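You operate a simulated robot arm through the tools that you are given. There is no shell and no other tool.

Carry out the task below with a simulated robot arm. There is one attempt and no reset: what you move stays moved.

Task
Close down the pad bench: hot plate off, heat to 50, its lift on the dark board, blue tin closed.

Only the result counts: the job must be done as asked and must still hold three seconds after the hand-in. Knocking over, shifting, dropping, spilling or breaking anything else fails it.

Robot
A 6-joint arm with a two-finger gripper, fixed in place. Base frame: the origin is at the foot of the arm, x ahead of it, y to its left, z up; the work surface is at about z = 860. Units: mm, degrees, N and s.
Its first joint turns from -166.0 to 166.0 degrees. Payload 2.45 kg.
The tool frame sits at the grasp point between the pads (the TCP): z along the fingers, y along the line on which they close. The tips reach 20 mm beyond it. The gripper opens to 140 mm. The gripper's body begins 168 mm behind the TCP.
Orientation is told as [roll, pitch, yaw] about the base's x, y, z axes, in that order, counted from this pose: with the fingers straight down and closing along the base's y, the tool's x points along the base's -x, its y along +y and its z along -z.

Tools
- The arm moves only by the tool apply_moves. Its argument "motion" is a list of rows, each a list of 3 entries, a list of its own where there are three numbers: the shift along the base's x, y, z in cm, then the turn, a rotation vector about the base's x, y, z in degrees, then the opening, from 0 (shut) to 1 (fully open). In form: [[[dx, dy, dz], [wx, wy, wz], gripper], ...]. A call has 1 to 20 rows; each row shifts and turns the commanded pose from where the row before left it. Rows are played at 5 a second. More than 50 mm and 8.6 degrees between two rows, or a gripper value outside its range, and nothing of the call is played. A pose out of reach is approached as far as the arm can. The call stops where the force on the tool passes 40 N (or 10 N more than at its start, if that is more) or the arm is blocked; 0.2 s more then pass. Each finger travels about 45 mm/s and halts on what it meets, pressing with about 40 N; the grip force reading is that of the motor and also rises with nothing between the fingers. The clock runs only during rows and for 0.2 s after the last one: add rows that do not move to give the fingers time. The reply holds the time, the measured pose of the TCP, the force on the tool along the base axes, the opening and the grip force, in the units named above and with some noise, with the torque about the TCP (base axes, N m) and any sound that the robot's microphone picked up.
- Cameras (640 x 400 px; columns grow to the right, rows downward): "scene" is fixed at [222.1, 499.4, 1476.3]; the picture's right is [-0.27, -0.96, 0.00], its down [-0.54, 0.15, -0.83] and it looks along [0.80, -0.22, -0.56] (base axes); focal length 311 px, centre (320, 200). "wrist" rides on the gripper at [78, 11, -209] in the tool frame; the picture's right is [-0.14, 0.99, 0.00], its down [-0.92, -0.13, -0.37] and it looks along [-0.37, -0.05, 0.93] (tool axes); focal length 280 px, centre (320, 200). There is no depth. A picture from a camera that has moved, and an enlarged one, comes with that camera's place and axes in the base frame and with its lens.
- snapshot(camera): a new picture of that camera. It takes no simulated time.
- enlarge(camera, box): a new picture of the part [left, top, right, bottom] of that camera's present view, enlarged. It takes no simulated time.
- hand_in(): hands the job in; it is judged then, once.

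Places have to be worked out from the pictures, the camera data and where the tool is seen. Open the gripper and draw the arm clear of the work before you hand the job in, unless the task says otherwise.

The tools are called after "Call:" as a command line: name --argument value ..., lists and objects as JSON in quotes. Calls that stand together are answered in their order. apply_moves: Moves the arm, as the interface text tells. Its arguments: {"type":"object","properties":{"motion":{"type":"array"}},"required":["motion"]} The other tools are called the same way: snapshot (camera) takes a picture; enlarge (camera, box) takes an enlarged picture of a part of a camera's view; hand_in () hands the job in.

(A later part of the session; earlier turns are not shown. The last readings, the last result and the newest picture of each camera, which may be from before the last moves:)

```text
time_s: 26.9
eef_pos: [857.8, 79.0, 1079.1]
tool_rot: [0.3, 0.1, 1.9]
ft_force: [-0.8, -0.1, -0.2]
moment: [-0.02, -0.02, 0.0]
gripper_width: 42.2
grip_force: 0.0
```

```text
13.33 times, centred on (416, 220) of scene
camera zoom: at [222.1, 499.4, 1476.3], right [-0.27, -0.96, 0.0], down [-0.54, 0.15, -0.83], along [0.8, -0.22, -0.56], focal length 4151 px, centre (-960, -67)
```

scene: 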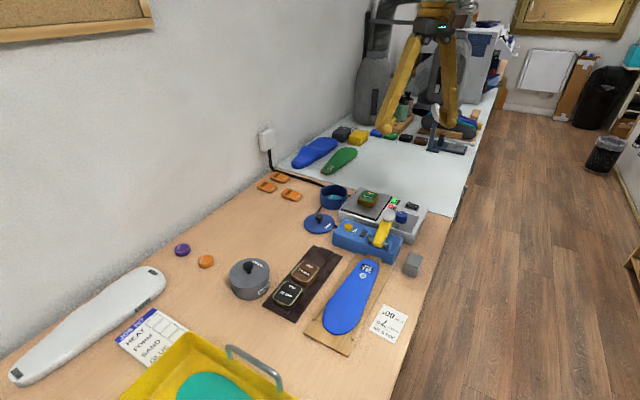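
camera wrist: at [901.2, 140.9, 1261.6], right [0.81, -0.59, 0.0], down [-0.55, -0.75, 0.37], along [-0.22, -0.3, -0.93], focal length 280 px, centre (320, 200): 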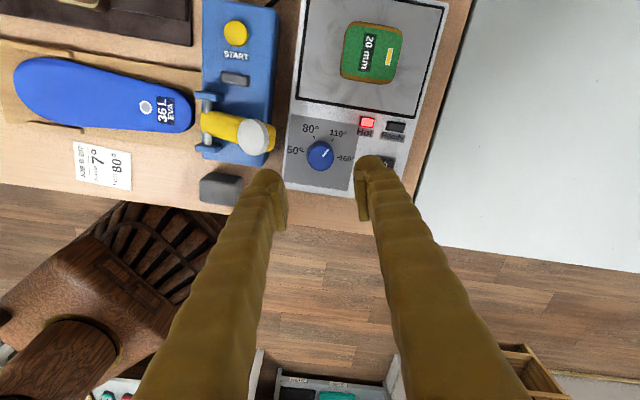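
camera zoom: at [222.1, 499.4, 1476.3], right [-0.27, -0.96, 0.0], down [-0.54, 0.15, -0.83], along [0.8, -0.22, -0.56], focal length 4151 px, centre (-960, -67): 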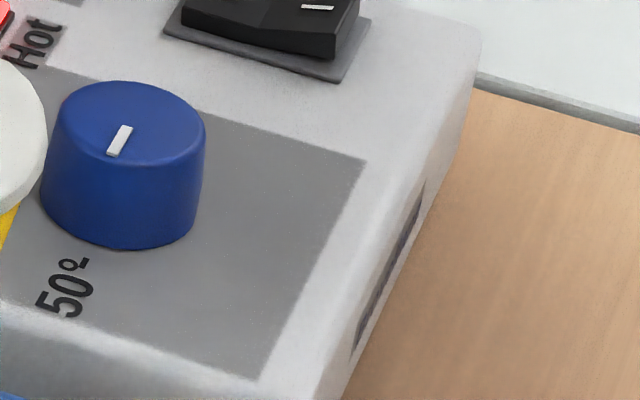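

The pointer is parallel to the 50° tick, so the heat is set to 50. Next is the lift at about (964, 136, top 940). I'll move above it with yaw ≈ −33° and the gripper opened to about 90 mm.

Call:
apply_moves --motion '[[[1.8, 1.0, 0], [0, 0, -5.9], 0.4], [[1.8, 1.0, 0], [0, 0, -5.9], 0.5], [[1.8, 1.0, 0], [0, 0, -5.9], 0.65], [[1.8, 1.0, 0], [0, 0, -5.9], 0.65], [[1.8, 1.0, 0], [0, 0, -5.9], 0.65], [[1.7, 0.9, 0], [0, 0, -5.5], 0.65], [[0, 0, 0], [0, 0, 0], 0.65]]'

Call:
snapshot --camera "wrist"

Call:
enlarge --camera "scene" --box '[320, 120, 448, 230]'

```text
time_s: 28.5
eef_pos: [962.7, 135.7, 1081.9]
tool_rot: [0.2, 0.1, -33.0]
ft_force: [0.4, -0.8, -0.6]
moment: [-0.02, -0.02, 0.03]
gripper_width: 91.0
grip_force: 0.1
```

```text
taken
camera wrist: at [902.1, 187.6, 1288.5], right [0.66, 0.76, 0.0], down [0.7, -0.61, 0.37], along [0.28, -0.24, -0.93], focal length 280 px, centre (320, 200)
```

wrist: 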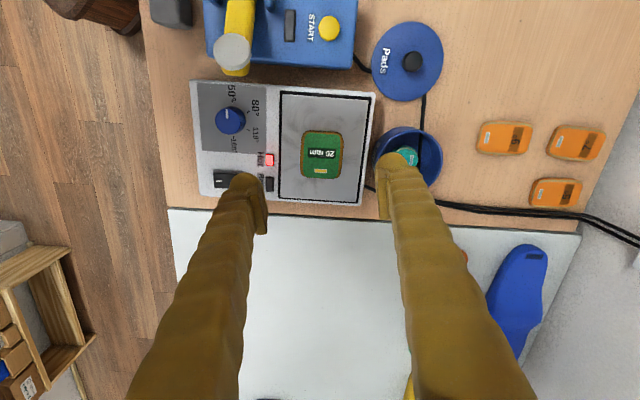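

```text
3.64 times, centred on (384, 175) of scene
camera zoom: at [222.1, 499.4, 1476.3], right [-0.27, -0.96, 0.0], down [-0.54, 0.15, -0.83], along [0.8, -0.22, -0.56], focal length 1132 px, centre (87, 291)
```

zoom: 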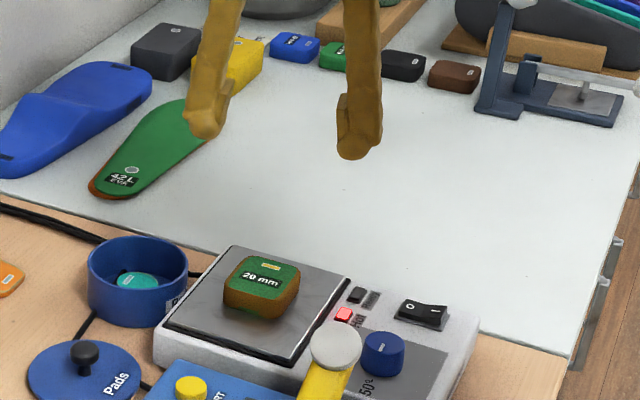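

Reach is fine here. I'll zoom in on the lift for accurate centre, orientation and size, and also on the lid and tin.

Call:
enlarge --camera "wrist" --box '[270, 80, 380, 210]'

Call:
enlarge --camera "wrist" --box '[350, 10, 460, 190]'

Call:
enlarge --camera "scene" --box '[350, 180, 390, 215]'

```text
3.08 times, centred on (325, 145) of wrist
camera zoom: at [902.1, 187.6, 1288.5], right [0.66, 0.76, 0.0], down [0.7, -0.61, 0.37], along [0.28, -0.24, -0.93], focal length 863 px, centre (305, 369)
```

zoom: 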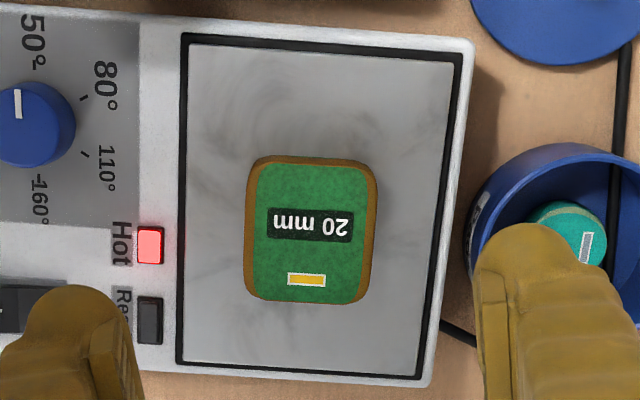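

```text
2.22 times, centred on (405, 100) of wrist
camera zoom: at [902.1, 187.6, 1288.5], right [0.66, 0.76, 0.0], down [0.7, -0.61, 0.37], along [0.28, -0.24, -0.93], focal length 623 px, centre (131, 422)
```

zoom: 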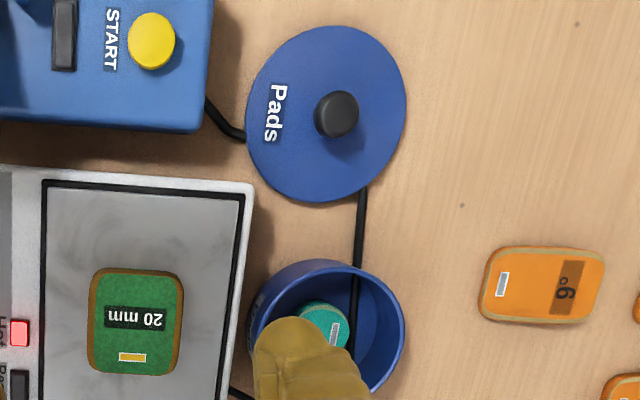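

```text
11.43 times, centred on (370, 198) of scene
camera zoom: at [222.1, 499.4, 1476.3], right [-0.27, -0.96, 0.0], down [-0.54, 0.15, -0.83], along [0.8, -0.22, -0.56], focal length 3558 px, centre (-251, 229)
```

zoom: 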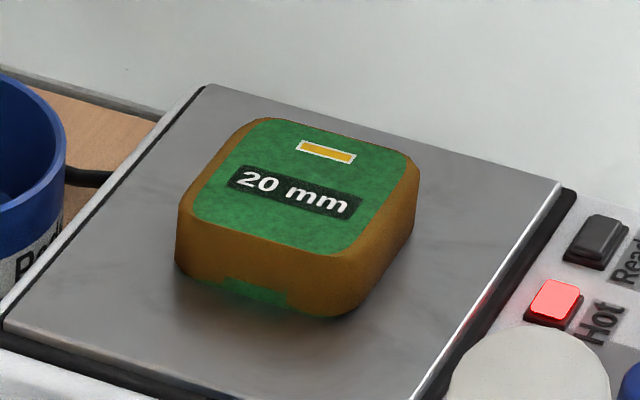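

The lift has a keyway groove underneath (notch on its front face) that should sit over the rail on the dark board. Its axes are at azimuth ≈45°, it is about 55 mm across, and its centre is (964, 137). I'll turn to yaw −45°, come down to about z 970 and check.

Call:
apply_moves --motion '[[[0.1, 0.05, -3], [0, 0, -6], 0.6], [[0.1, 0.05, -4], [0, 0, -6], 0.6], [[0, 0, -3], [0, 0, 0], 0.6], [[0, 0, -1], [0, 0, 0], 0.6], [[0, 0, 0], [0, 0, 0], 0.6]]'

Call:
enlarge --camera "wrist" --box '[230, 80, 410, 230]'

Call:
enlarge --camera "scene" --box '[320, 150, 416, 230]'

```text
time_s: 29.7
eef_pos: [964.9, 135.4, 970.9]
tool_rot: [0.2, 0.0, -45.0]
ft_force: [0.7, -0.5, 0.1]
moment: [0.02, 0.0, -0.01]
gripper_width: 83.8
grip_force: 0.0
```

```text
2.67 times, centred on (320, 155) of wrist
camera zoom: at [915.7, 199.2, 1178.0], right [0.8, 0.6, 0.0], down [0.56, -0.74, 0.37], along [0.22, -0.29, -0.93], focal length 748 px, centre (320, 320)
```

zoom: 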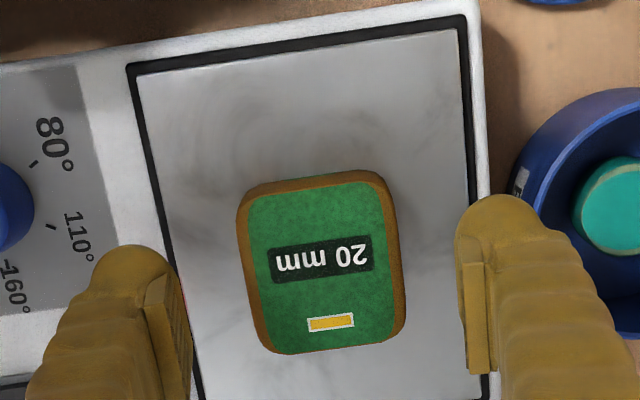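

```text
5.00 times, centred on (368, 190) of scene
camera zoom: at [222.1, 499.4, 1476.3], right [-0.27, -0.96, 0.0], down [-0.54, 0.15, -0.83], along [0.8, -0.22, -0.56], focal length 1557 px, centre (80, 250)
```

zoom: 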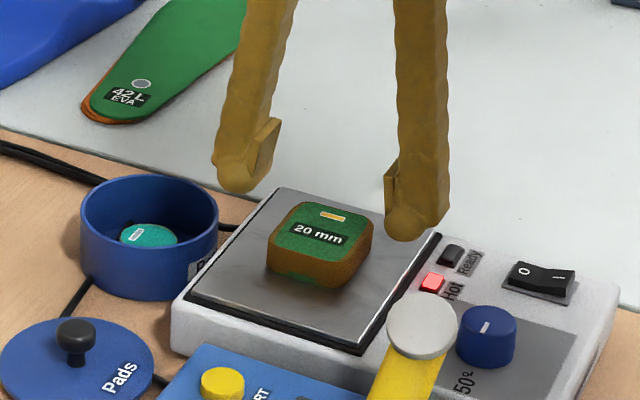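

Yaw matches the lift within a degree, and the lift sits about 3 mm toward −x+y from the tool axis. I'll correct that and descend to z≈941.

Call:
apply_moves --motion '[[[-0.1, 0.28, -1], [0, 0, 0.5], 0.6], [[0, 0, -1], [0, 0, 0], 0.55], [[0, 0, -0.6], [0, 0, 0], 0.55], [[0, 0, -0.4], [0, 0, 0], 0.55], [[0, 0, 0], [0, 0, 0], 0.55]]'

Call:
enlarge --camera "wrist" --box '[230, 80, 410, 230]'

Call:
enlarge --camera "scene" --box '[336, 160, 408, 220]'

```text
time_s: 30.9
eef_pos: [964.7, 139.4, 939.6]
tool_rot: [0.1, 0.1, -44.5]
ft_force: [0.5, 0.8, -0.3]
moment: [-0.02, -0.04, 0.0]
gripper_width: 76.8
grip_force: 0.0
```

```text
2.67 times, centred on (320, 155) of wrist
camera zoom: at [915.2, 201.3, 1146.9], right [0.79, 0.61, 0.0], down [0.57, -0.74, 0.37], along [0.23, -0.29, -0.93], focal length 748 px, centre (320, 320)
```

zoom: 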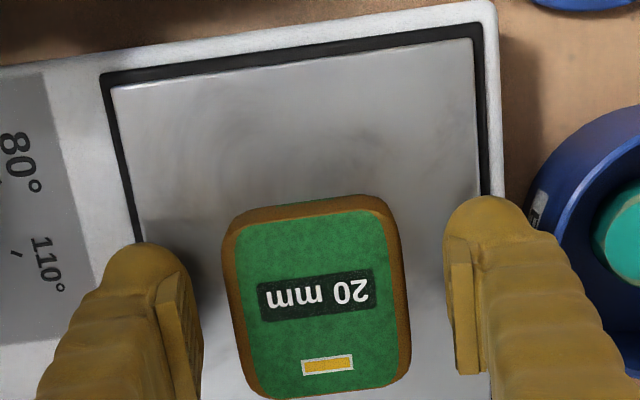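

```text
6.67 times, centred on (372, 190) of scene
camera zoom: at [222.1, 499.4, 1476.3], right [-0.27, -0.96, 0.0], down [-0.54, 0.15, -0.83], along [0.8, -0.22, -0.56], focal length 2076 px, centre (-27, 267)
```

zoom: 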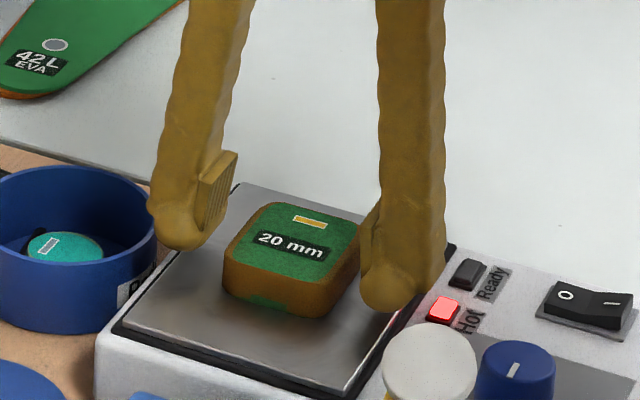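

Well centred on both axes. I'll close gently on the lift.

Call:
apply_moves --motion '[[[0, 0, 0], [0, 0, 0], 0.45], [[0, 0, 0], [0, 0, 0], 0.4], [[0, 0, 0], [0, 0, 0], 0.36], [[0, 0, 0], [0, 0, 0], 0.3], [[0, 0, 0], [0, 0, 0], 0.2], [[0, 0, 0], [0, 0, 0], 0.1], [[0, 0, 0], [0, 0, 0], 0.1]]'

Call:
enlarge --camera "wrist" --box '[230, 80, 410, 230]'

Call:
enlarge --camera "scene" --box '[336, 160, 408, 220]'

```text
time_s: 32.5
eef_pos: [964.8, 138.6, 940.0]
tool_rot: [0.2, 0.2, -44.5]
ft_force: [0.1, -0.5, -1.1]
moment: [-0.02, 0.04, 0.02]
gripper_width: 50.1
grip_force: 40.3
```

```text
2.67 times, centred on (320, 155) of wrist
camera zoom: at [915.1, 201.3, 1147.0], right [0.79, 0.61, 0.0], down [0.57, -0.74, 0.37], along [0.23, -0.29, -0.93], focal length 748 px, centre (320, 320)
```

zoom: 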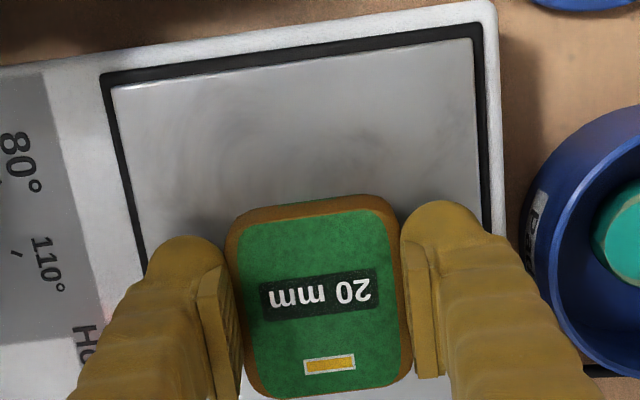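

```text
6.67 times, centred on (372, 190) of scene
camera zoom: at [222.1, 499.4, 1476.3], right [-0.27, -0.96, 0.0], down [-0.54, 0.15, -0.83], along [0.8, -0.22, -0.56], focal length 2076 px, centre (-27, 267)
```

zoom: 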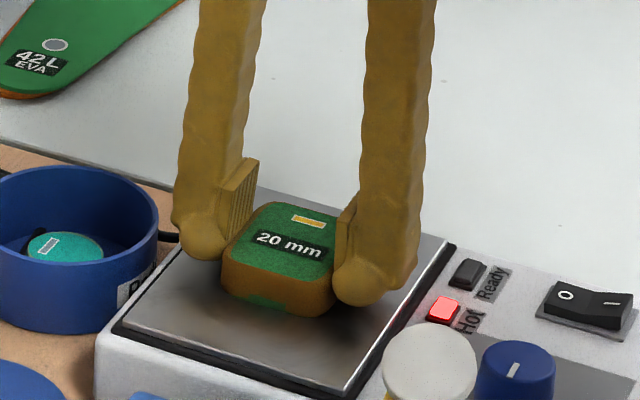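

Gripped at 50 mm width with 40 N. I'll lift 150 mm straight up, then travel toward the board and stop short at about (855, 280) to look at the rail from above.

Call:
apply_moves --motion '[[[0, 0, 0.5], [0, 0, 0], 0.1], [[0, 0, 1.5], [0, 0, 0], 0.1], [[0, 0, 3], [0, 0, 0], 0.1], [[0, 0, 3.5], [0, 0, 0], 0.1], [[0, 0, 3.5], [0, 0, 0], 0.1], [[0, 0, 3], [0, 0, 0], 0.1], [[-2, 2.5, 0], [0, 0, 0], 0.1], [[-2, 2.5, 0], [0, 0, 0], 0.1], [[-2, 2.5, 0], [0, 0, 0], 0.1], [[-2, 2.5, 0], [0, 0, 0], 0.1], [[-2, 2.5, 0], [0, 0, 0], 0.1], [[-1, 1.6, 0], [0, 0, 0], 0.1], [[0, 0, 0], [0, 0, 0], 0.1]]'

Call:
snapshot --camera "wrist"

Call:
snapshot --camera "scene"

```text
time_s: 35.3
eef_pos: [854.2, 281.2, 1090.4]
tool_rot: [0.2, 0.1, -44.5]
ft_force: [-1.1, -0.4, 0.1]
moment: [0.01, -0.04, 0.0]
gripper_width: 50.0
grip_force: 40.1
```

```text
taken
camera wrist: at [804.0, 343.9, 1297.4], right [0.79, 0.61, 0.0], down [0.57, -0.74, 0.37], along [0.23, -0.29, -0.93], focal length 280 px, centre (320, 200)
```

wrist: 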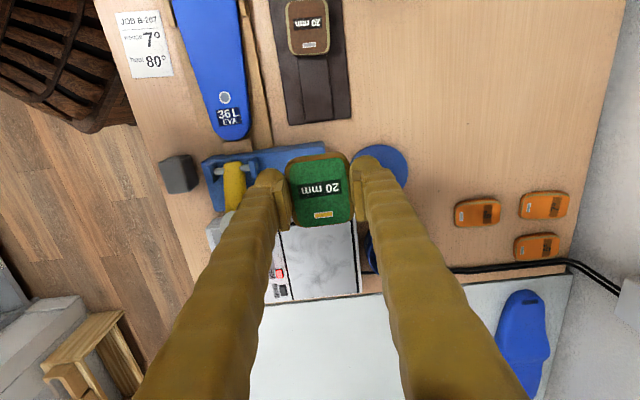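

```text
taken
```

scene: 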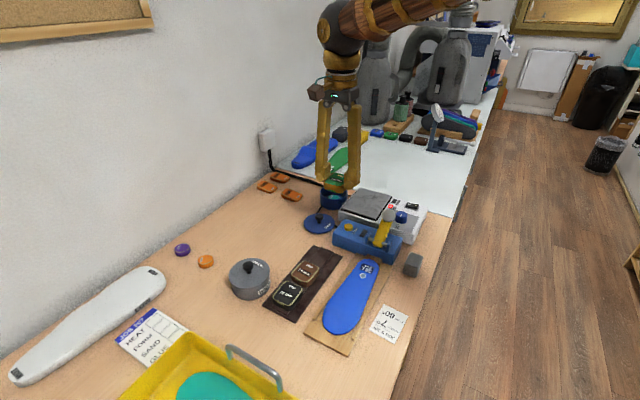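

The lift is held securely. I'll zoom in on the dark board from both cameras to see the rail and free slot.

Call:
enlarge --camera "wrist" --box '[250, 0, 370, 140]'

Call:
enlarge --camera "scene" --box '[258, 236, 354, 326]'

Call:
enlarge --camera "scene" --box '[310, 160, 370, 210]'

```text
2.86 times, centred on (310, 70) of wrist
camera zoom: at [804.0, 343.9, 1297.4], right [0.79, 0.61, 0.0], down [0.57, -0.74, 0.37], along [0.23, -0.29, -0.93], focal length 801 px, centre (349, 571)
```

zoom: 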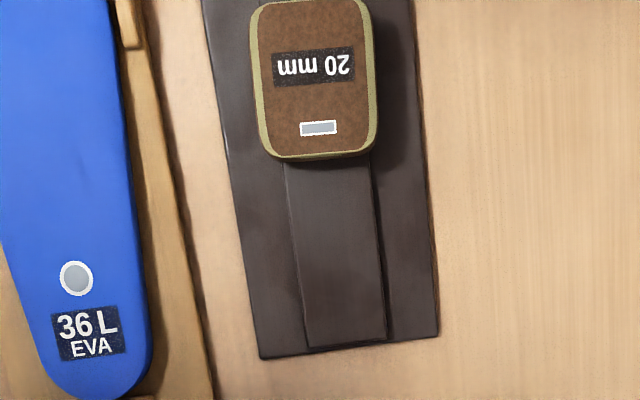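

```text
4.44 times, centred on (306, 281) of scene
camera zoom: at [222.1, 499.4, 1476.3], right [-0.27, -0.96, 0.0], down [-0.54, 0.15, -0.83], along [0.8, -0.22, -0.56], focal length 1384 px, centre (382, -160)
```

zoom: 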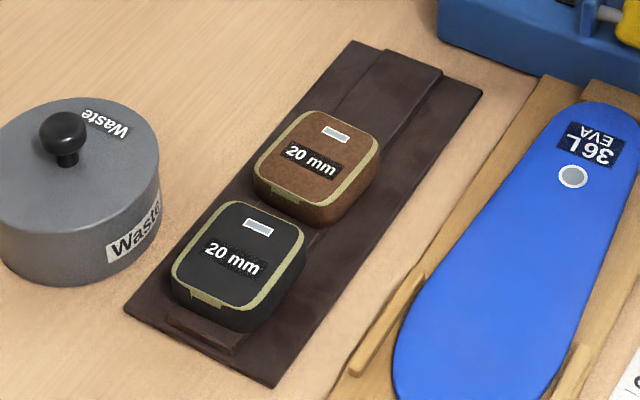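

```text
8.00 times, centred on (340, 185) of scene
camera zoom: at [222.1, 499.4, 1476.3], right [-0.27, -0.96, 0.0], down [-0.54, 0.15, -0.83], along [0.8, -0.22, -0.56], focal length 2491 px, centre (160, 320)
```

zoom: 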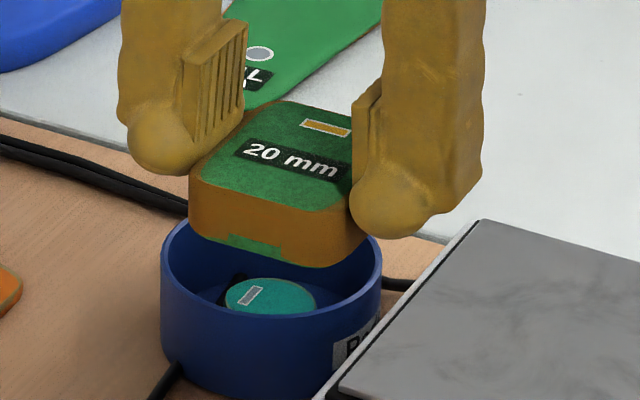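

The board and rail run at azimuth ≈ −45.5°, the brown lift is at about (750, 389), and the free stretch of rail is centred near (801, 338). From the camera the held lift's centre is now ≈ (850, 282). I'll shift (−49, +56), correct yaw by −1°, and descend partway.

Call:
apply_moves --motion '[[[-1.6, 1.8, 0], [0, 0, -0.5], 0.1], [[-1.6, 1.9, 0], [0, 0, -0.5], 0.1], [[-1.7, 1.87, 0], [0, 0, 0], 0.1], [[0, 0, -4], [0, 0, 0], 0.1], [[0, 0, -4], [0, 0, 0], 0.1], [[0, 0, -4], [0, 0, 0], 0.1], [[0, 0, -3], [0, 0, 0], 0.1], [[0, 0, 0], [0, 0, 0], 0.1]]'

Call:
snapshot --camera "wrist"

Call:
enlarge --camera "scene" --box '[258, 216, 370, 320]'

```text
time_s: 37.1
eef_pos: [806.0, 337.4, 940.4]
tool_rot: [0.2, 0.1, -45.6]
ft_force: [0.3, 0.3, -0.5]
moment: [0.01, 0.0, -0.01]
gripper_width: 50.2
grip_force: 40.3
```

```text
taken
camera wrist: at [757.1, 400.8, 1147.2], right [0.8, 0.6, 0.0], down [0.55, -0.75, 0.37], along [0.22, -0.29, -0.93], focal length 280 px, centre (320, 200)
```

wrist: 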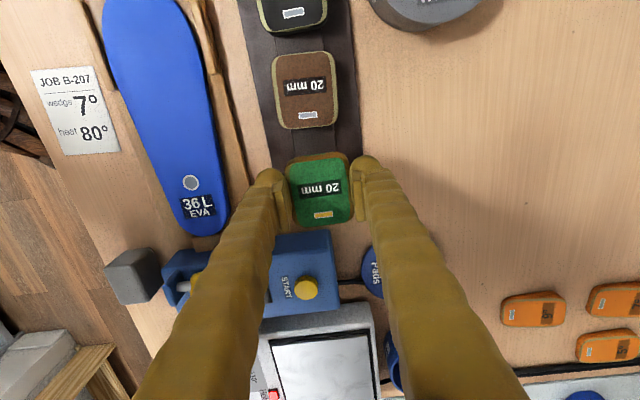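

```text
3.85 times, centred on (314, 268) of scene
camera zoom: at [222.1, 499.4, 1476.3], right [-0.27, -0.96, 0.0], down [-0.54, 0.15, -0.83], along [0.8, -0.22, -0.56], focal length 1198 px, centre (343, -62)
```

zoom: 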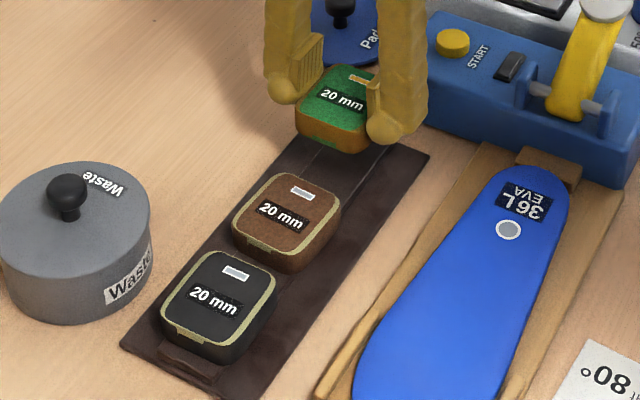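

The lift centre is now estimated at (802, 338), almost on target. I'll zoom in to check alignment with the rail and brown lift.

Call:
enlarge --camera "wrist" --box '[230, 20, 410, 240]'

Call:
enlarge --camera "scene" --box '[310, 215, 380, 275]'

```text
1.82 times, centred on (320, 130) of wrist
camera zoom: at [757.1, 400.8, 1147.2], right [0.8, 0.6, 0.0], down [0.55, -0.75, 0.37], along [0.22, -0.29, -0.93], focal length 510 px, centre (320, 327)
```

zoom: 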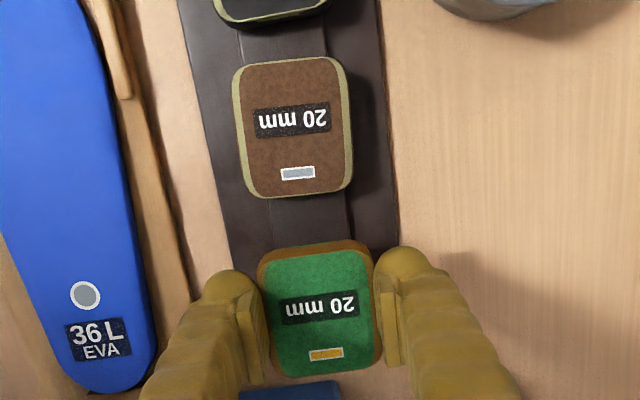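

```text
6.67 times, centred on (345, 245) of scene
camera zoom: at [222.1, 499.4, 1476.3], right [-0.27, -0.96, 0.0], down [-0.54, 0.15, -0.83], along [0.8, -0.22, -0.56], focal length 2076 px, centre (153, -100)
```

zoom: 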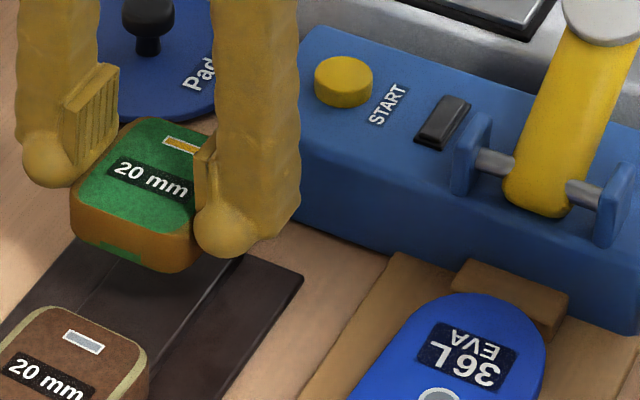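

The rail centreline passes through ≈(802, 337.5), so alignment is good. I'll lower 32 mm, then go in fine steps to feel contact.

Call:
apply_moves --motion '[[[0, 0, -1.5], [0, 0, 0], 0.1], [[0, 0, -1], [0, 0, 0], 0.1], [[0, 0, -0.7], [0, 0, 0], 0.1], [[0, 0, -0.2], [0, 0, 0], 0.1], [[0, 0, 0], [0, 0, 0], 0.1]]'

Call:
enlarge --camera "scene" --box '[290, 225, 370, 285]'

Call:
enlarge --camera "wrist" --box '[230, 20, 410, 240]'

```text
time_s: 38.3
eef_pos: [805.6, 336.7, 906.0]
tool_rot: [0.2, 0.1, -45.5]
ft_force: [-0.3, -0.2, 0.2]
moment: [0.0, 0.01, 0.0]
gripper_width: 50.1
grip_force: 40.1
```

```text
6.67 times, centred on (330, 255) of scene
camera zoom: at [222.1, 499.4, 1476.3], right [-0.27, -0.96, 0.0], down [-0.54, 0.15, -0.83], along [0.8, -0.22, -0.56], focal length 2076 px, centre (253, -167)
```

zoom: 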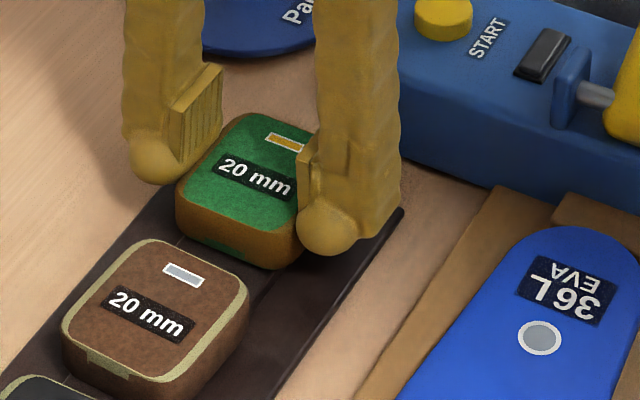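

```text
1.82 times, centred on (320, 130) of wrist
camera zoom: at [756.8, 399.5, 1113.3], right [0.8, 0.6, 0.0], down [0.55, -0.75, 0.37], along [0.22, -0.29, -0.93], focal length 510 px, centre (320, 327)
```

zoom: 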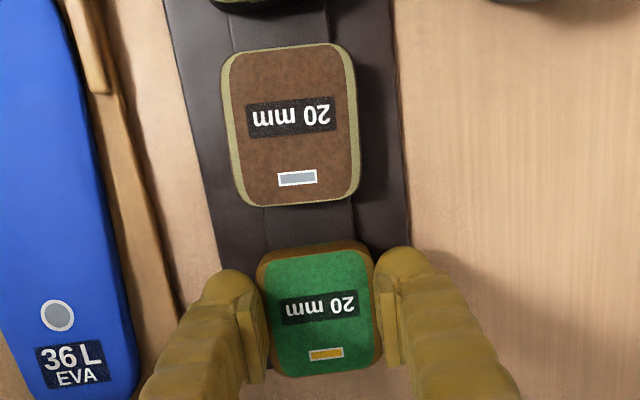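

Alignment is still good, and no contact yet at z 906. I'll keep lowering in 1.5 mm steps.

Call:
apply_moves --motion '[[[0, 0, -0.2], [0, 0, 0], 0.1], [[0, 0, -0.15], [0, 0, 0], 0.1], [[0, 0, -0.15], [0, 0, 0], 0.1], [[0, 0, 0], [0, 0, 0], 0.1]]'

```text
time_s: 39.3
eef_pos: [806.3, 336.2, 903.7]
tool_rot: [0.3, 0.0, -45.5]
ft_force: [-6.2, -0.1, 33.8]
moment: [0.09, -0.17, -0.02]
gripper_width: 50.1
grip_force: 40.5
```

Contact with 34 N at z≈903. Before releasing, I'll ease up 1 mm and look closely at whether the lift sits flush on the rail like its neighbours.

Call:
apply_moves --motion '[[[0, 0, 0.1], [0, 0, 0], 0.1], [[0, 0, 0], [0, 0, 0], 0.1]]'

Call:
enlarge --camera "scene" --box '[280, 235, 350, 305]'

Call:
enlarge --camera "scene" --box '[305, 235, 345, 270]'

Call:
enlarge --camera "wrist" --box '[270, 100, 370, 210]'

```text
time_s: 39.9
eef_pos: [805.4, 336.3, 903.5]
tool_rot: [0.1, 0.0, -45.5]
ft_force: [5.1, 2.6, 31.2]
moment: [0.12, -0.32, -0.02]
gripper_width: 50.2
grip_force: 40.2
```

```text
5.71 times, centred on (315, 270) of scene
camera zoom: at [222.1, 499.4, 1476.3], right [-0.27, -0.96, 0.0], down [-0.54, 0.15, -0.83], along [0.8, -0.22, -0.56], focal length 1779 px, centre (349, -200)
```

zoom: 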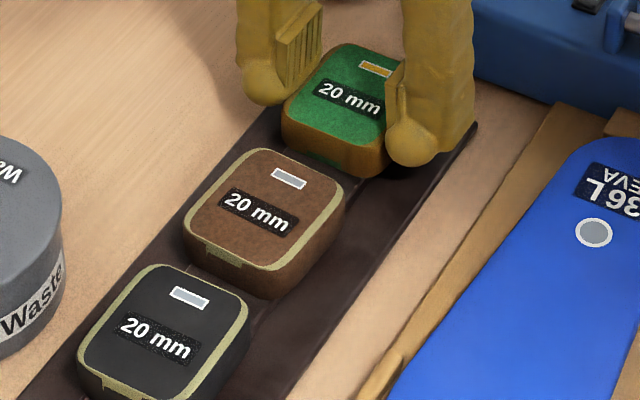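

```text
11.43 times, centred on (325, 252) of scene
camera zoom: at [222.1, 499.4, 1476.3], right [-0.27, -0.96, 0.0], down [-0.54, 0.15, -0.83], along [0.8, -0.22, -0.56], focal length 3558 px, centre (263, -400)
```

zoom: 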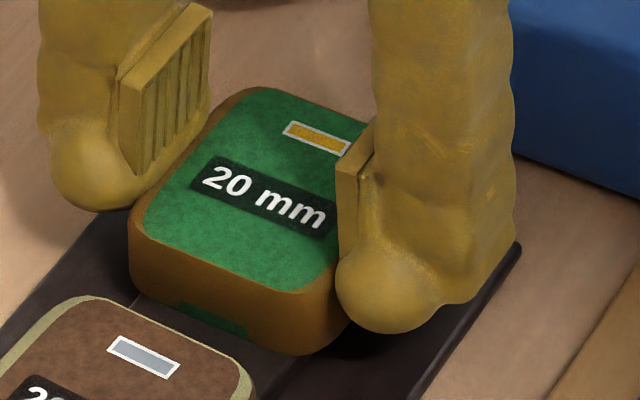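

```text
3.64 times, centred on (320, 155) of wrist
camera zoom: at [756.6, 399.4, 1110.1], right [0.8, 0.6, 0.0], down [0.55, -0.75, 0.37], along [0.22, -0.29, -0.93], focal length 1020 px, centre (320, 364)
```

zoom: 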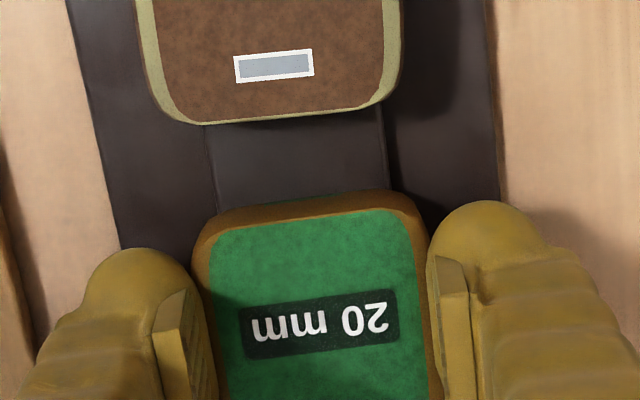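

Triangulating both label tags gives brown top ≈ 903 and green top ≈ 904, so the green lift is sitting flush on the rail. I'll relieve the remaining press force and release.

Call:
apply_moves --motion '[[[0, 0, 0.1], [0, 0, 0], 0.1], [[0, 0, 0], [0, 0, 0], 0.1]]'

```text
time_s: 40.5
eef_pos: [804.6, 337.1, 902.6]
tool_rot: [0.1, 0.0, -45.5]
ft_force: [6.2, -0.9, 22.6]
moment: [-0.02, -0.26, 0.03]
gripper_width: 50.3
grip_force: 40.0
```

Call:
apply_moves --motion '[[[0, 0, 0.1], [0, 0, 0], 0.1], [[0, 0, 0], [0, 0, 0], 0.37], [[0, 0, 0], [0, 0, 0], 0.4], [[0, 0, 0], [0, 0, 0], 0.45], [[0, 0, 0], [0, 0, 0], 0.48], [[0, 0, 0], [0, 0, 0], 0.48]]'

Call:
enlarge --camera "wrist" --box '[230, 80, 410, 230]'

Call:
enlarge --camera "scene" --box '[280, 225, 360, 295]'

```text
time_s: 41.9
eef_pos: [805.5, 337.2, 903.9]
tool_rot: [0.2, 0.0, -45.4]
ft_force: [0.1, -0.3, 0.7]
moment: [0.0, 0.02, -0.02]
gripper_width: 66.9
grip_force: 0.1
```

```text
2.67 times, centred on (320, 155) of wrist
camera zoom: at [756.8, 399.8, 1111.3], right [0.8, 0.6, 0.0], down [0.55, -0.75, 0.37], along [0.22, -0.29, -0.93], focal length 748 px, centre (320, 320)
```

zoom: 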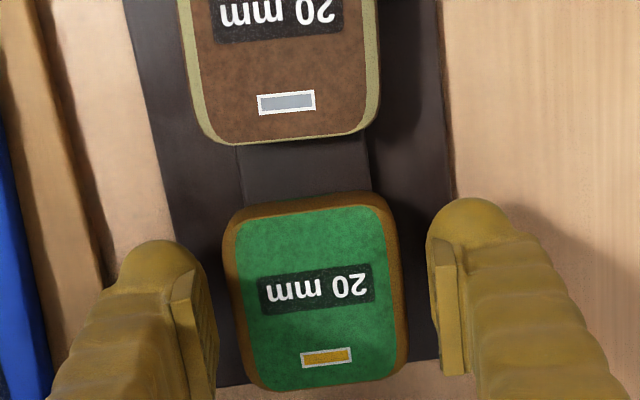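

```text
5.71 times, centred on (320, 260) of scene
camera zoom: at [222.1, 499.4, 1476.3], right [-0.27, -0.96, 0.0], down [-0.54, 0.15, -0.83], along [0.8, -0.22, -0.56], focal length 1779 px, centre (320, -143)
```

zoom: 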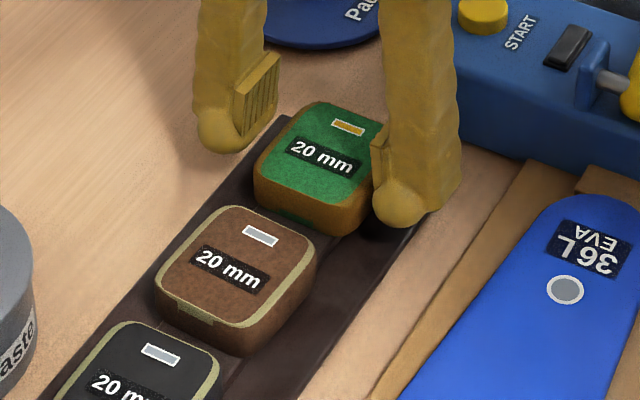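

Released with the lift resting flat on the board. I'll rise straight up and check.

Call:
apply_moves --motion '[[[0, 0, 1], [0, 0, 0], 0.48], [[0, 0, 2], [0, 0, 0], 0.48], [[0, 0, 4], [0, 0, 0], 0.48], [[0, 0, 4], [0, 0, 0], 0.48], [[0, 0, 4], [0, 0, 0], 0.48], [[0, 0, 0], [0, 0, 0], 0.48]]'

Call:
enlarge --camera "wrist" --box '[230, 20, 410, 240]'

Call:
enlarge --camera "scene" --box '[270, 190, 370, 310]'

```text
time_s: 43.3
eef_pos: [806.3, 335.5, 1052.2]
tool_rot: [0.2, 0.1, -45.5]
ft_force: [0.5, 0.0, 0.0]
moment: [-0.02, -0.03, 0.02]
gripper_width: 67.5
grip_force: 0.0
```

```text
1.82 times, centred on (320, 130) of wrist
camera zoom: at [758.7, 398.6, 1260.4], right [0.8, 0.6, 0.0], down [0.55, -0.75, 0.37], along [0.22, -0.29, -0.93], focal length 510 px, centre (320, 327)
```

zoom: 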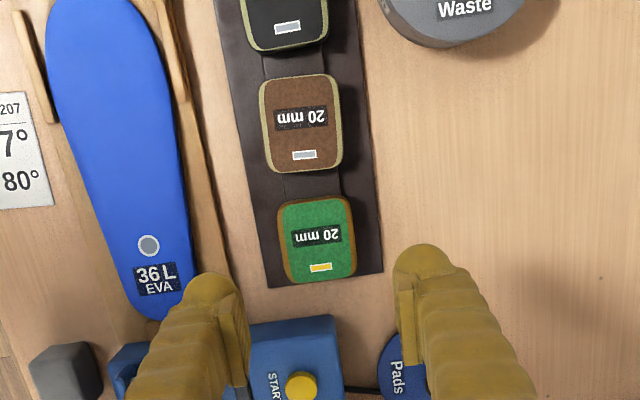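

```text
3.33 times, centred on (320, 250) of scene
camera zoom: at [222.1, 499.4, 1476.3], right [-0.27, -0.96, 0.0], down [-0.54, 0.15, -0.83], along [0.8, -0.22, -0.56], focal length 1038 px, centre (320, 33)
```

zoom: 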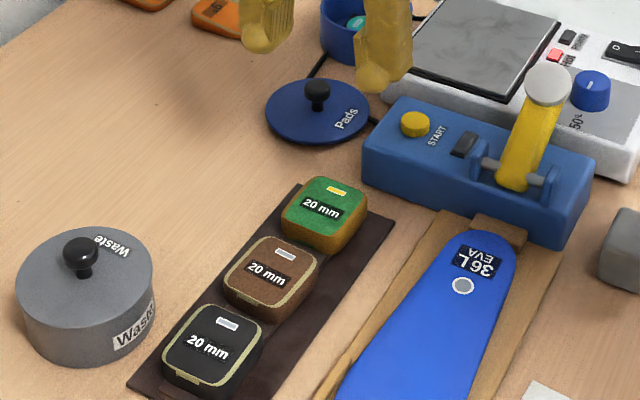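

The lift is placed squarely on the dark board. Last is the tin lid. The tin is about 1078 mm from the base, beyond vertical reach, so I'll tilt the fingers about 20° outward with the closing axis tangential (yaw ≈ +13°) and test the reach high above the tin before gripping the lid.

Call:
apply_moves --motion '[[[2, -1, 1], [0, 0, 7.3], 0.4], [[2, -1, 1], [0, 0, 7.3], 0.4], [[2, -1, 1], [0, 0, 7.3], 0.4], [[2, -1, 0], [0, 0, 7.3], 0.4], [[2, -1, 0], [0, 0, 7.3], 0.4], [[2, -1, 0], [0, 0, 7.3], 0.4], [[2, -1, 0], [0, 0, 7.3], 0.4], [[2, -1, 0], [0, 0, 7.4], 0.4], [[1, -1, 0], [1.13, -4.87, 0], 0.4], [[1, -1, 0], [1.13, -4.87, 0], 0.4], [[1, -1, 0], [1.13, -4.87, 0], 0.4], [[1, -0.5, 0], [1.13, -4.87, 0], 0.4], [[0, 0, 0], [0, 0, 0], 0.4]]'

Call:
snapshot --camera "wrist"

Call:
snapshot --camera "scene"

```text
time_s: 46.1
eef_pos: [1003.5, 220.5, 1084.1]
tool_rot: [0.2, -20.0, 13.0]
ft_force: [-0.4, -0.9, -0.7]
moment: [0.02, 0.04, -0.02]
gripper_width: 56.1
grip_force: 0.0
```

```text
taken
camera wrist: at [860.5, 198.6, 1252.7], right [-0.1, 0.99, 0.05], down [0.75, 0.04, 0.66], along [0.65, 0.1, -0.75], focal length 280 px, centre (320, 200)
```

wrist: 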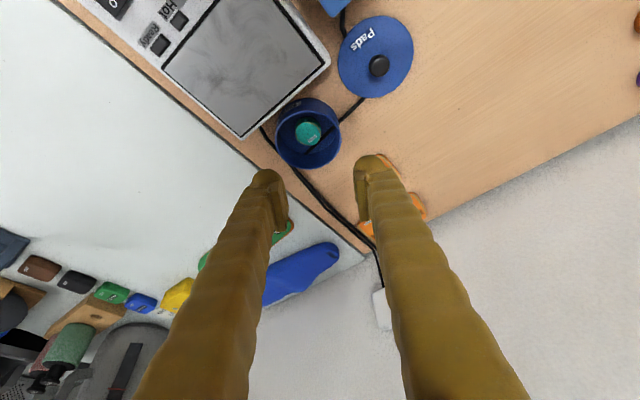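

```text
taken
```

scene: 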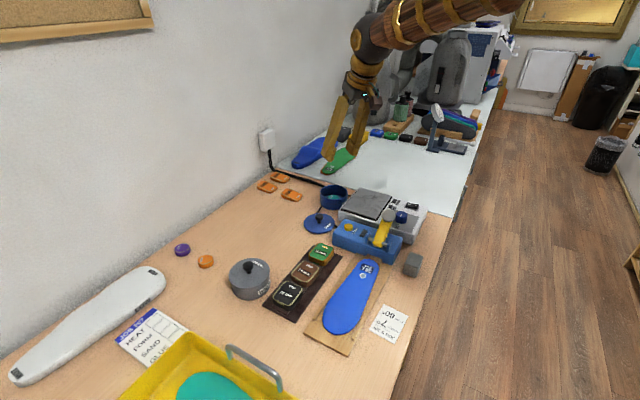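

The tilted pose is reached cleanly. I'll zoom in on the lid and tin from this viewpoint to get the knob and rim geometry.

Call:
enlarge --camera "wrist" --box '[320, 0, 420, 110]'

Call:
enlarge --camera "wrist" --box '[260, 80, 360, 180]'

Call:
enlarge --camera "scene" --box '[298, 178, 354, 240]'

Call:
enlarge --camera "scene" --box '[222, 250, 278, 305]'

```text
3.64 times, centred on (370, 55) of wrist
camera zoom: at [860.5, 198.6, 1252.7], right [-0.1, 0.99, 0.05], down [0.75, 0.04, 0.66], along [0.65, 0.1, -0.75], focal length 1020 px, centre (138, 727)
```

zoom: 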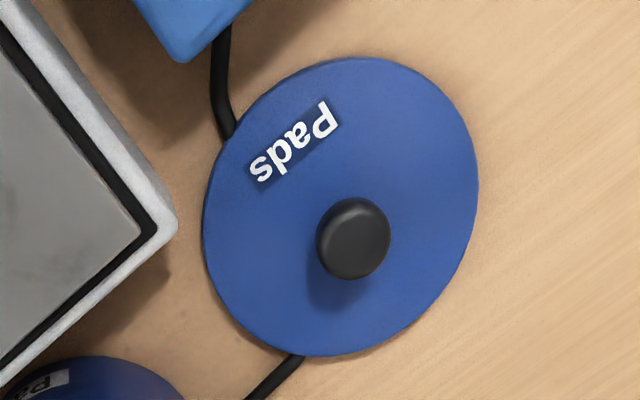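

```text
4.00 times, centred on (310, 130) of wrist
camera zoom: at [860.5, 198.6, 1252.7], right [-0.1, 0.99, 0.05], down [0.75, 0.04, 0.66], along [0.65, 0.1, -0.75], focal length 1122 px, centre (360, 480)
```

zoom: 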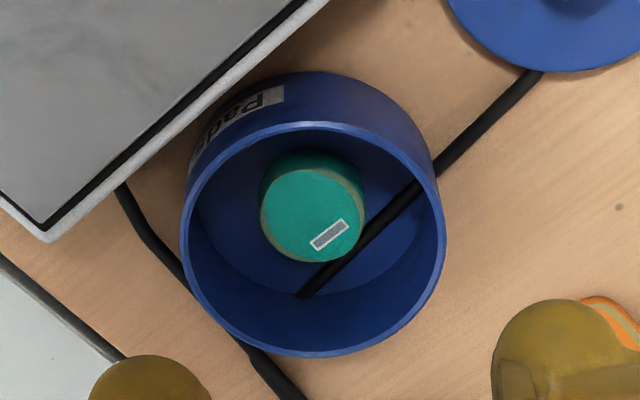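

```text
6.45 times, centred on (326, 209) of scene
camera zoom: at [222.1, 499.4, 1476.3], right [-0.27, -0.96, 0.0], down [-0.54, 0.15, -0.83], along [0.8, -0.22, -0.56], focal length 2009 px, centre (281, 142)
```

zoom: 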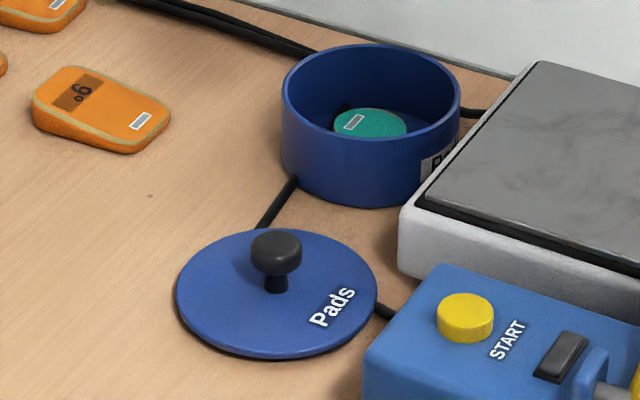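

```text
7.27 times, centred on (250, 278) of scene
camera zoom: at [222.1, 499.4, 1476.3], right [-0.27, -0.96, 0.0], down [-0.54, 0.15, -0.83], along [0.8, -0.22, -0.56], focal length 2264 px, centre (829, -364)
```

zoom: 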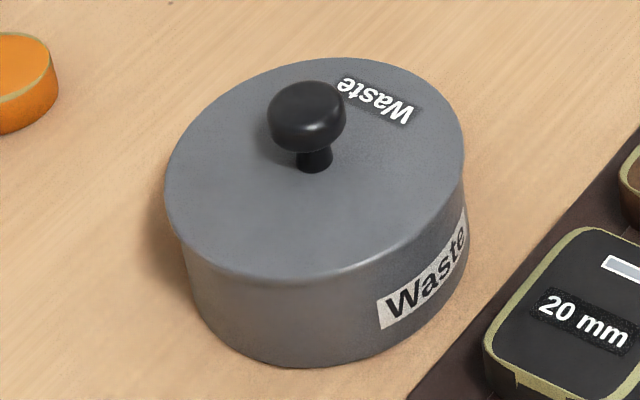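

From both cameras, the lid knob head is at about (958, 298) with z ≈ 889–896, and the tin centre is about (1057, 217). The lid looks like it has a plug underneath. I'll keep this tilted orientation for both grasp and placement, and move above the knob now.

Call:
apply_moves --motion '[[[-1.7, 2.55, 0], [0, 0, 0], 0.4], [[-1.7, 2.55, 0], [0, 0, 0], 0.4], [[-1.6, 2.55, 0], [0, 0, 0], 0.4], [[0, 0, -4], [0, 0, 0], 0.4], [[0, 0, -4], [0, 0, 0], 0.4], [[0, 0, -3.5], [0, 0, 0], 0.4], [[0, 0, 0], [0, 0, 0], 0.4]]'

Call:
enlarge --camera "wrist" --box '[220, 60, 420, 220]'

Call:
enlarge --camera "scene" --box '[280, 150, 376, 250]'

```text
time_s: 47.7
eef_pos: [956.7, 298.1, 969.7]
tool_rot: [0.2, -19.9, 13.0]
ft_force: [0.2, 0.1, -0.5]
moment: [-0.01, -0.03, 0.02]
gripper_width: 56.2
grip_force: 0.0
```

```text
2.50 times, centred on (320, 140) of wrist
camera zoom: at [811.8, 275.8, 1136.7], right [-0.1, 0.99, 0.05], down [0.75, 0.04, 0.66], along [0.65, 0.1, -0.75], focal length 701 px, centre (320, 350)
```

zoom: 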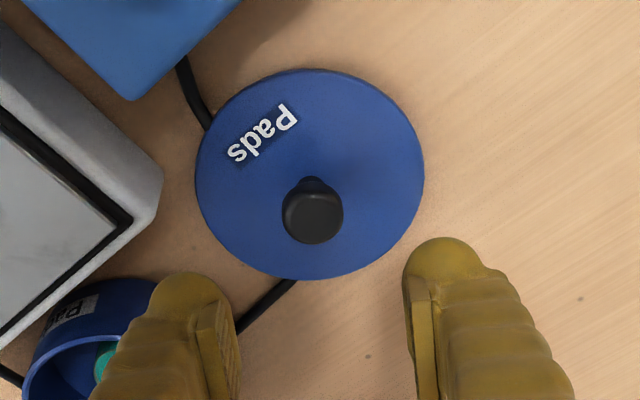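

```text
4.00 times, centred on (328, 200) of scene
camera zoom: at [222.1, 499.4, 1476.3], right [-0.27, -0.96, 0.0], down [-0.54, 0.15, -0.83], along [0.8, -0.22, -0.56], focal length 1245 px, centre (288, 200)
```

zoom: 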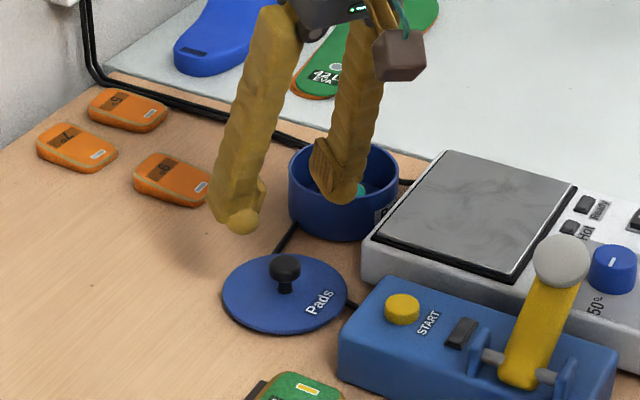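

Hot light is out too. With this yaw the left finger would pass within a few millimetres of the hot plate's corner at about (938, 240). I'll rise slightly and swing the whole orientation +17° about vertical, then test the reach above the tin at the same tilt.

Call:
apply_moves --motion '[[[0, 0, 2], [0, 0, 5.7], 0.3], [[0, 0, 1], [0, 0, 5.7], 0.3], [[2, -1.7, 0], [0, 0, 5.6], 0.3], [[2, -1.7, 0], [0, 0, 0], 0.3], [[2, -1.7, 0], [0, 0, 0], 0.3], [[2, -1.7, 0], [0, 0, 0], 0.3], [[1.8, -1.5, 0], [0, 0, 0], 0.3], [[0, 0, -2], [0, 0, 0], 0.3], [[0, 0, -1.5], [0, 0, 0], 0.3], [[0, 0, 0], [0, 0, 0], 0.3]]'

Call:
snapshot --camera "wrist"

Call:
enlarge --camera "scene" --box '[280, 120, 408, 240]'

```text
time_s: 49.9
eef_pos: [1054.5, 214.9, 961.9]
tool_rot: [0.2, -19.8, 30.0]
ft_force: [-0.4, 0.2, 0.8]
moment: [0.0, 0.01, -0.03]
gripper_width: 41.8
grip_force: 0.0
```

```text
taken
camera wrist: at [921.6, 151.3, 1131.7], right [-0.38, 0.92, 0.05], down [0.71, 0.26, 0.66], along [0.6, 0.29, -0.75], focal length 280 px, centre (320, 200)
```

wrist: 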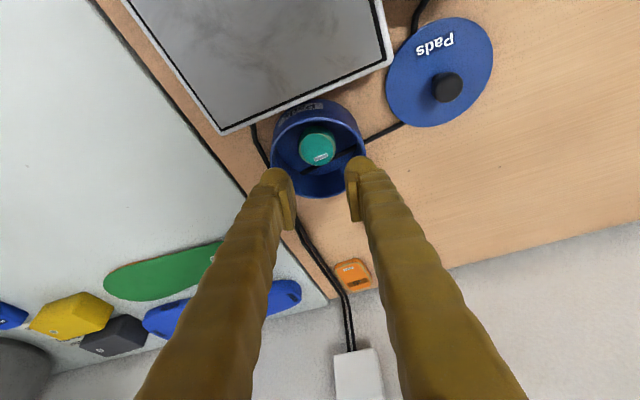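

```text
3.33 times, centred on (344, 180) of scene
camera zoom: at [222.1, 499.4, 1476.3], right [-0.27, -0.96, 0.0], down [-0.54, 0.15, -0.83], along [0.8, -0.22, -0.56], focal length 1038 px, centre (240, 267)
```

zoom: 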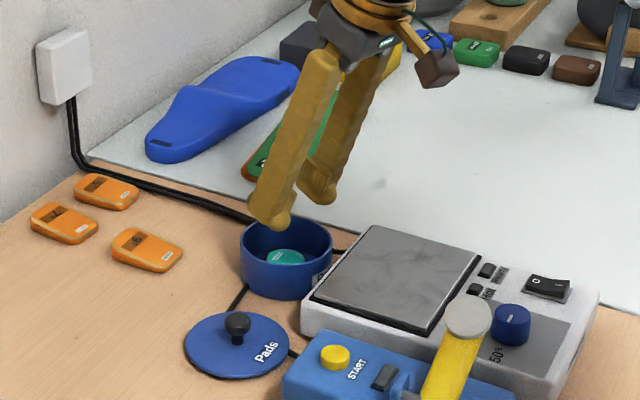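

Reach at the tin is fine in this orientation. I'll zoom in here to get the tin centre relative to the tool.

Call:
enlarge --camera "wrist" --box '[260, 80, 380, 210]'

Call:
enlarge --camera "wrist" --box '[370, 0, 510, 140]'

```text
3.08 times, centred on (320, 145) of wrist
camera zoom: at [921.6, 151.3, 1131.7], right [-0.38, 0.92, 0.05], down [0.71, 0.26, 0.66], along [0.6, 0.29, -0.75], focal length 863 px, centre (320, 369)
```

zoom: 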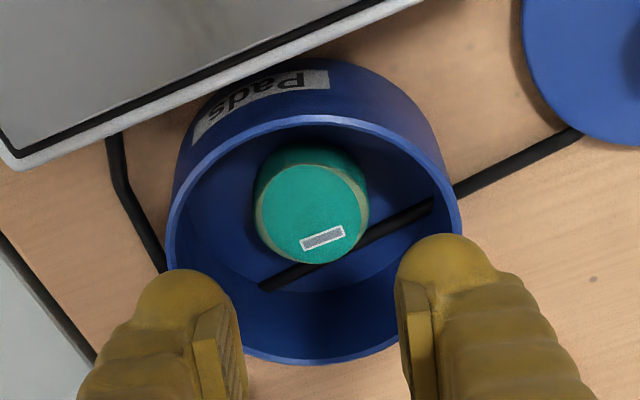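

```text
2.86 times, centred on (440, 70) of wrist
camera zoom: at [921.6, 151.3, 1131.7], right [-0.38, 0.92, 0.05], down [0.71, 0.26, 0.66], along [0.6, 0.29, -0.75], focal length 801 px, centre (-23, 571)
```

zoom: 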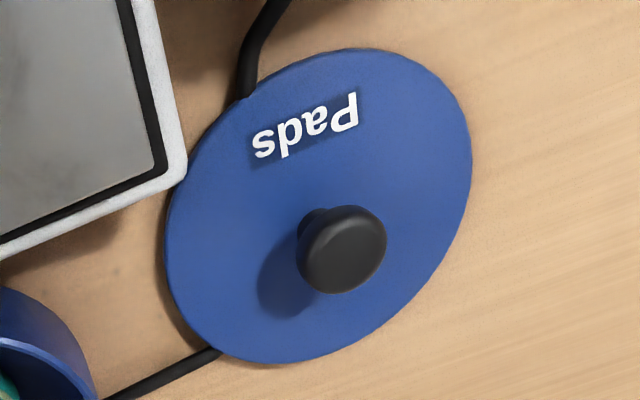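

I'll go back to hover above the lid knob in this same orientation and check alignment before descending.

Call:
apply_moves --motion '[[[0, 0, 3], [0, 0, 0], 0.3], [[-2.5, 2.05, 0], [0, 0, 0], 0.3], [[-2.5, 2.05, 0], [0, 0, 0], 0.3], [[-2.5, 2.05, 0], [0, 0, 0], 0.3], [[-2.45, 2.0, 0], [0, 0, 0], 0.3], [[0, 0, -3], [0, 0, 0], 0.3], [[0, 0, -2], [0, 0, 0], 0.3], [[0, 0, 0], [0, 0, 0], 0.3]]'

Call:
enlarge --camera "wrist" --box '[230, 70, 410, 220]'

Call:
enlarge --camera "scene" --box '[290, 170, 370, 250]'

```text
time_s: 51.7
eef_pos: [954.5, 295.4, 943.3]
tool_rot: [0.2, -19.9, 29.9]
ft_force: [-0.3, 0.4, 0.6]
moment: [-0.01, 0.01, -0.02]
gripper_width: 42.1
grip_force: 0.0
```

```text
2.67 times, centred on (320, 145) of wrist
camera zoom: at [823.2, 231.9, 1111.5], right [-0.38, 0.92, 0.05], down [0.71, 0.26, 0.66], along [0.6, 0.29, -0.75], focal length 748 px, centre (320, 347)
```

zoom: 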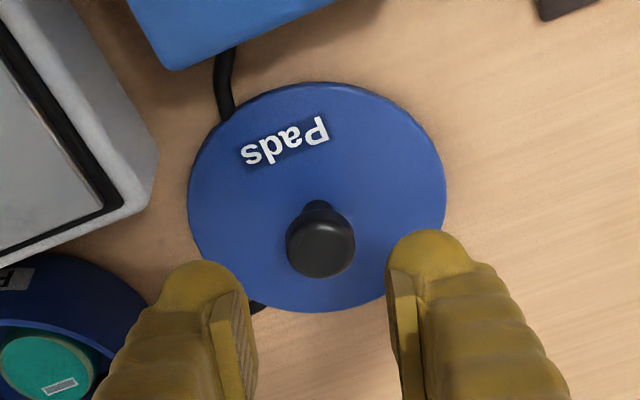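

```text
5.00 times, centred on (330, 210) of scene
camera zoom: at [222.1, 499.4, 1476.3], right [-0.27, -0.96, 0.0], down [-0.54, 0.15, -0.83], along [0.8, -0.22, -0.56], focal length 1557 px, centre (270, 150)
```

zoom: 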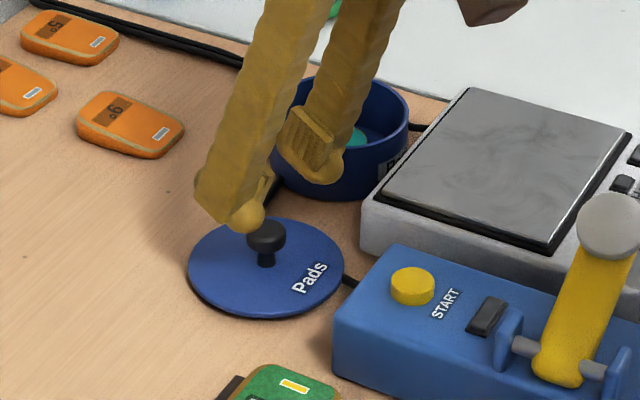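

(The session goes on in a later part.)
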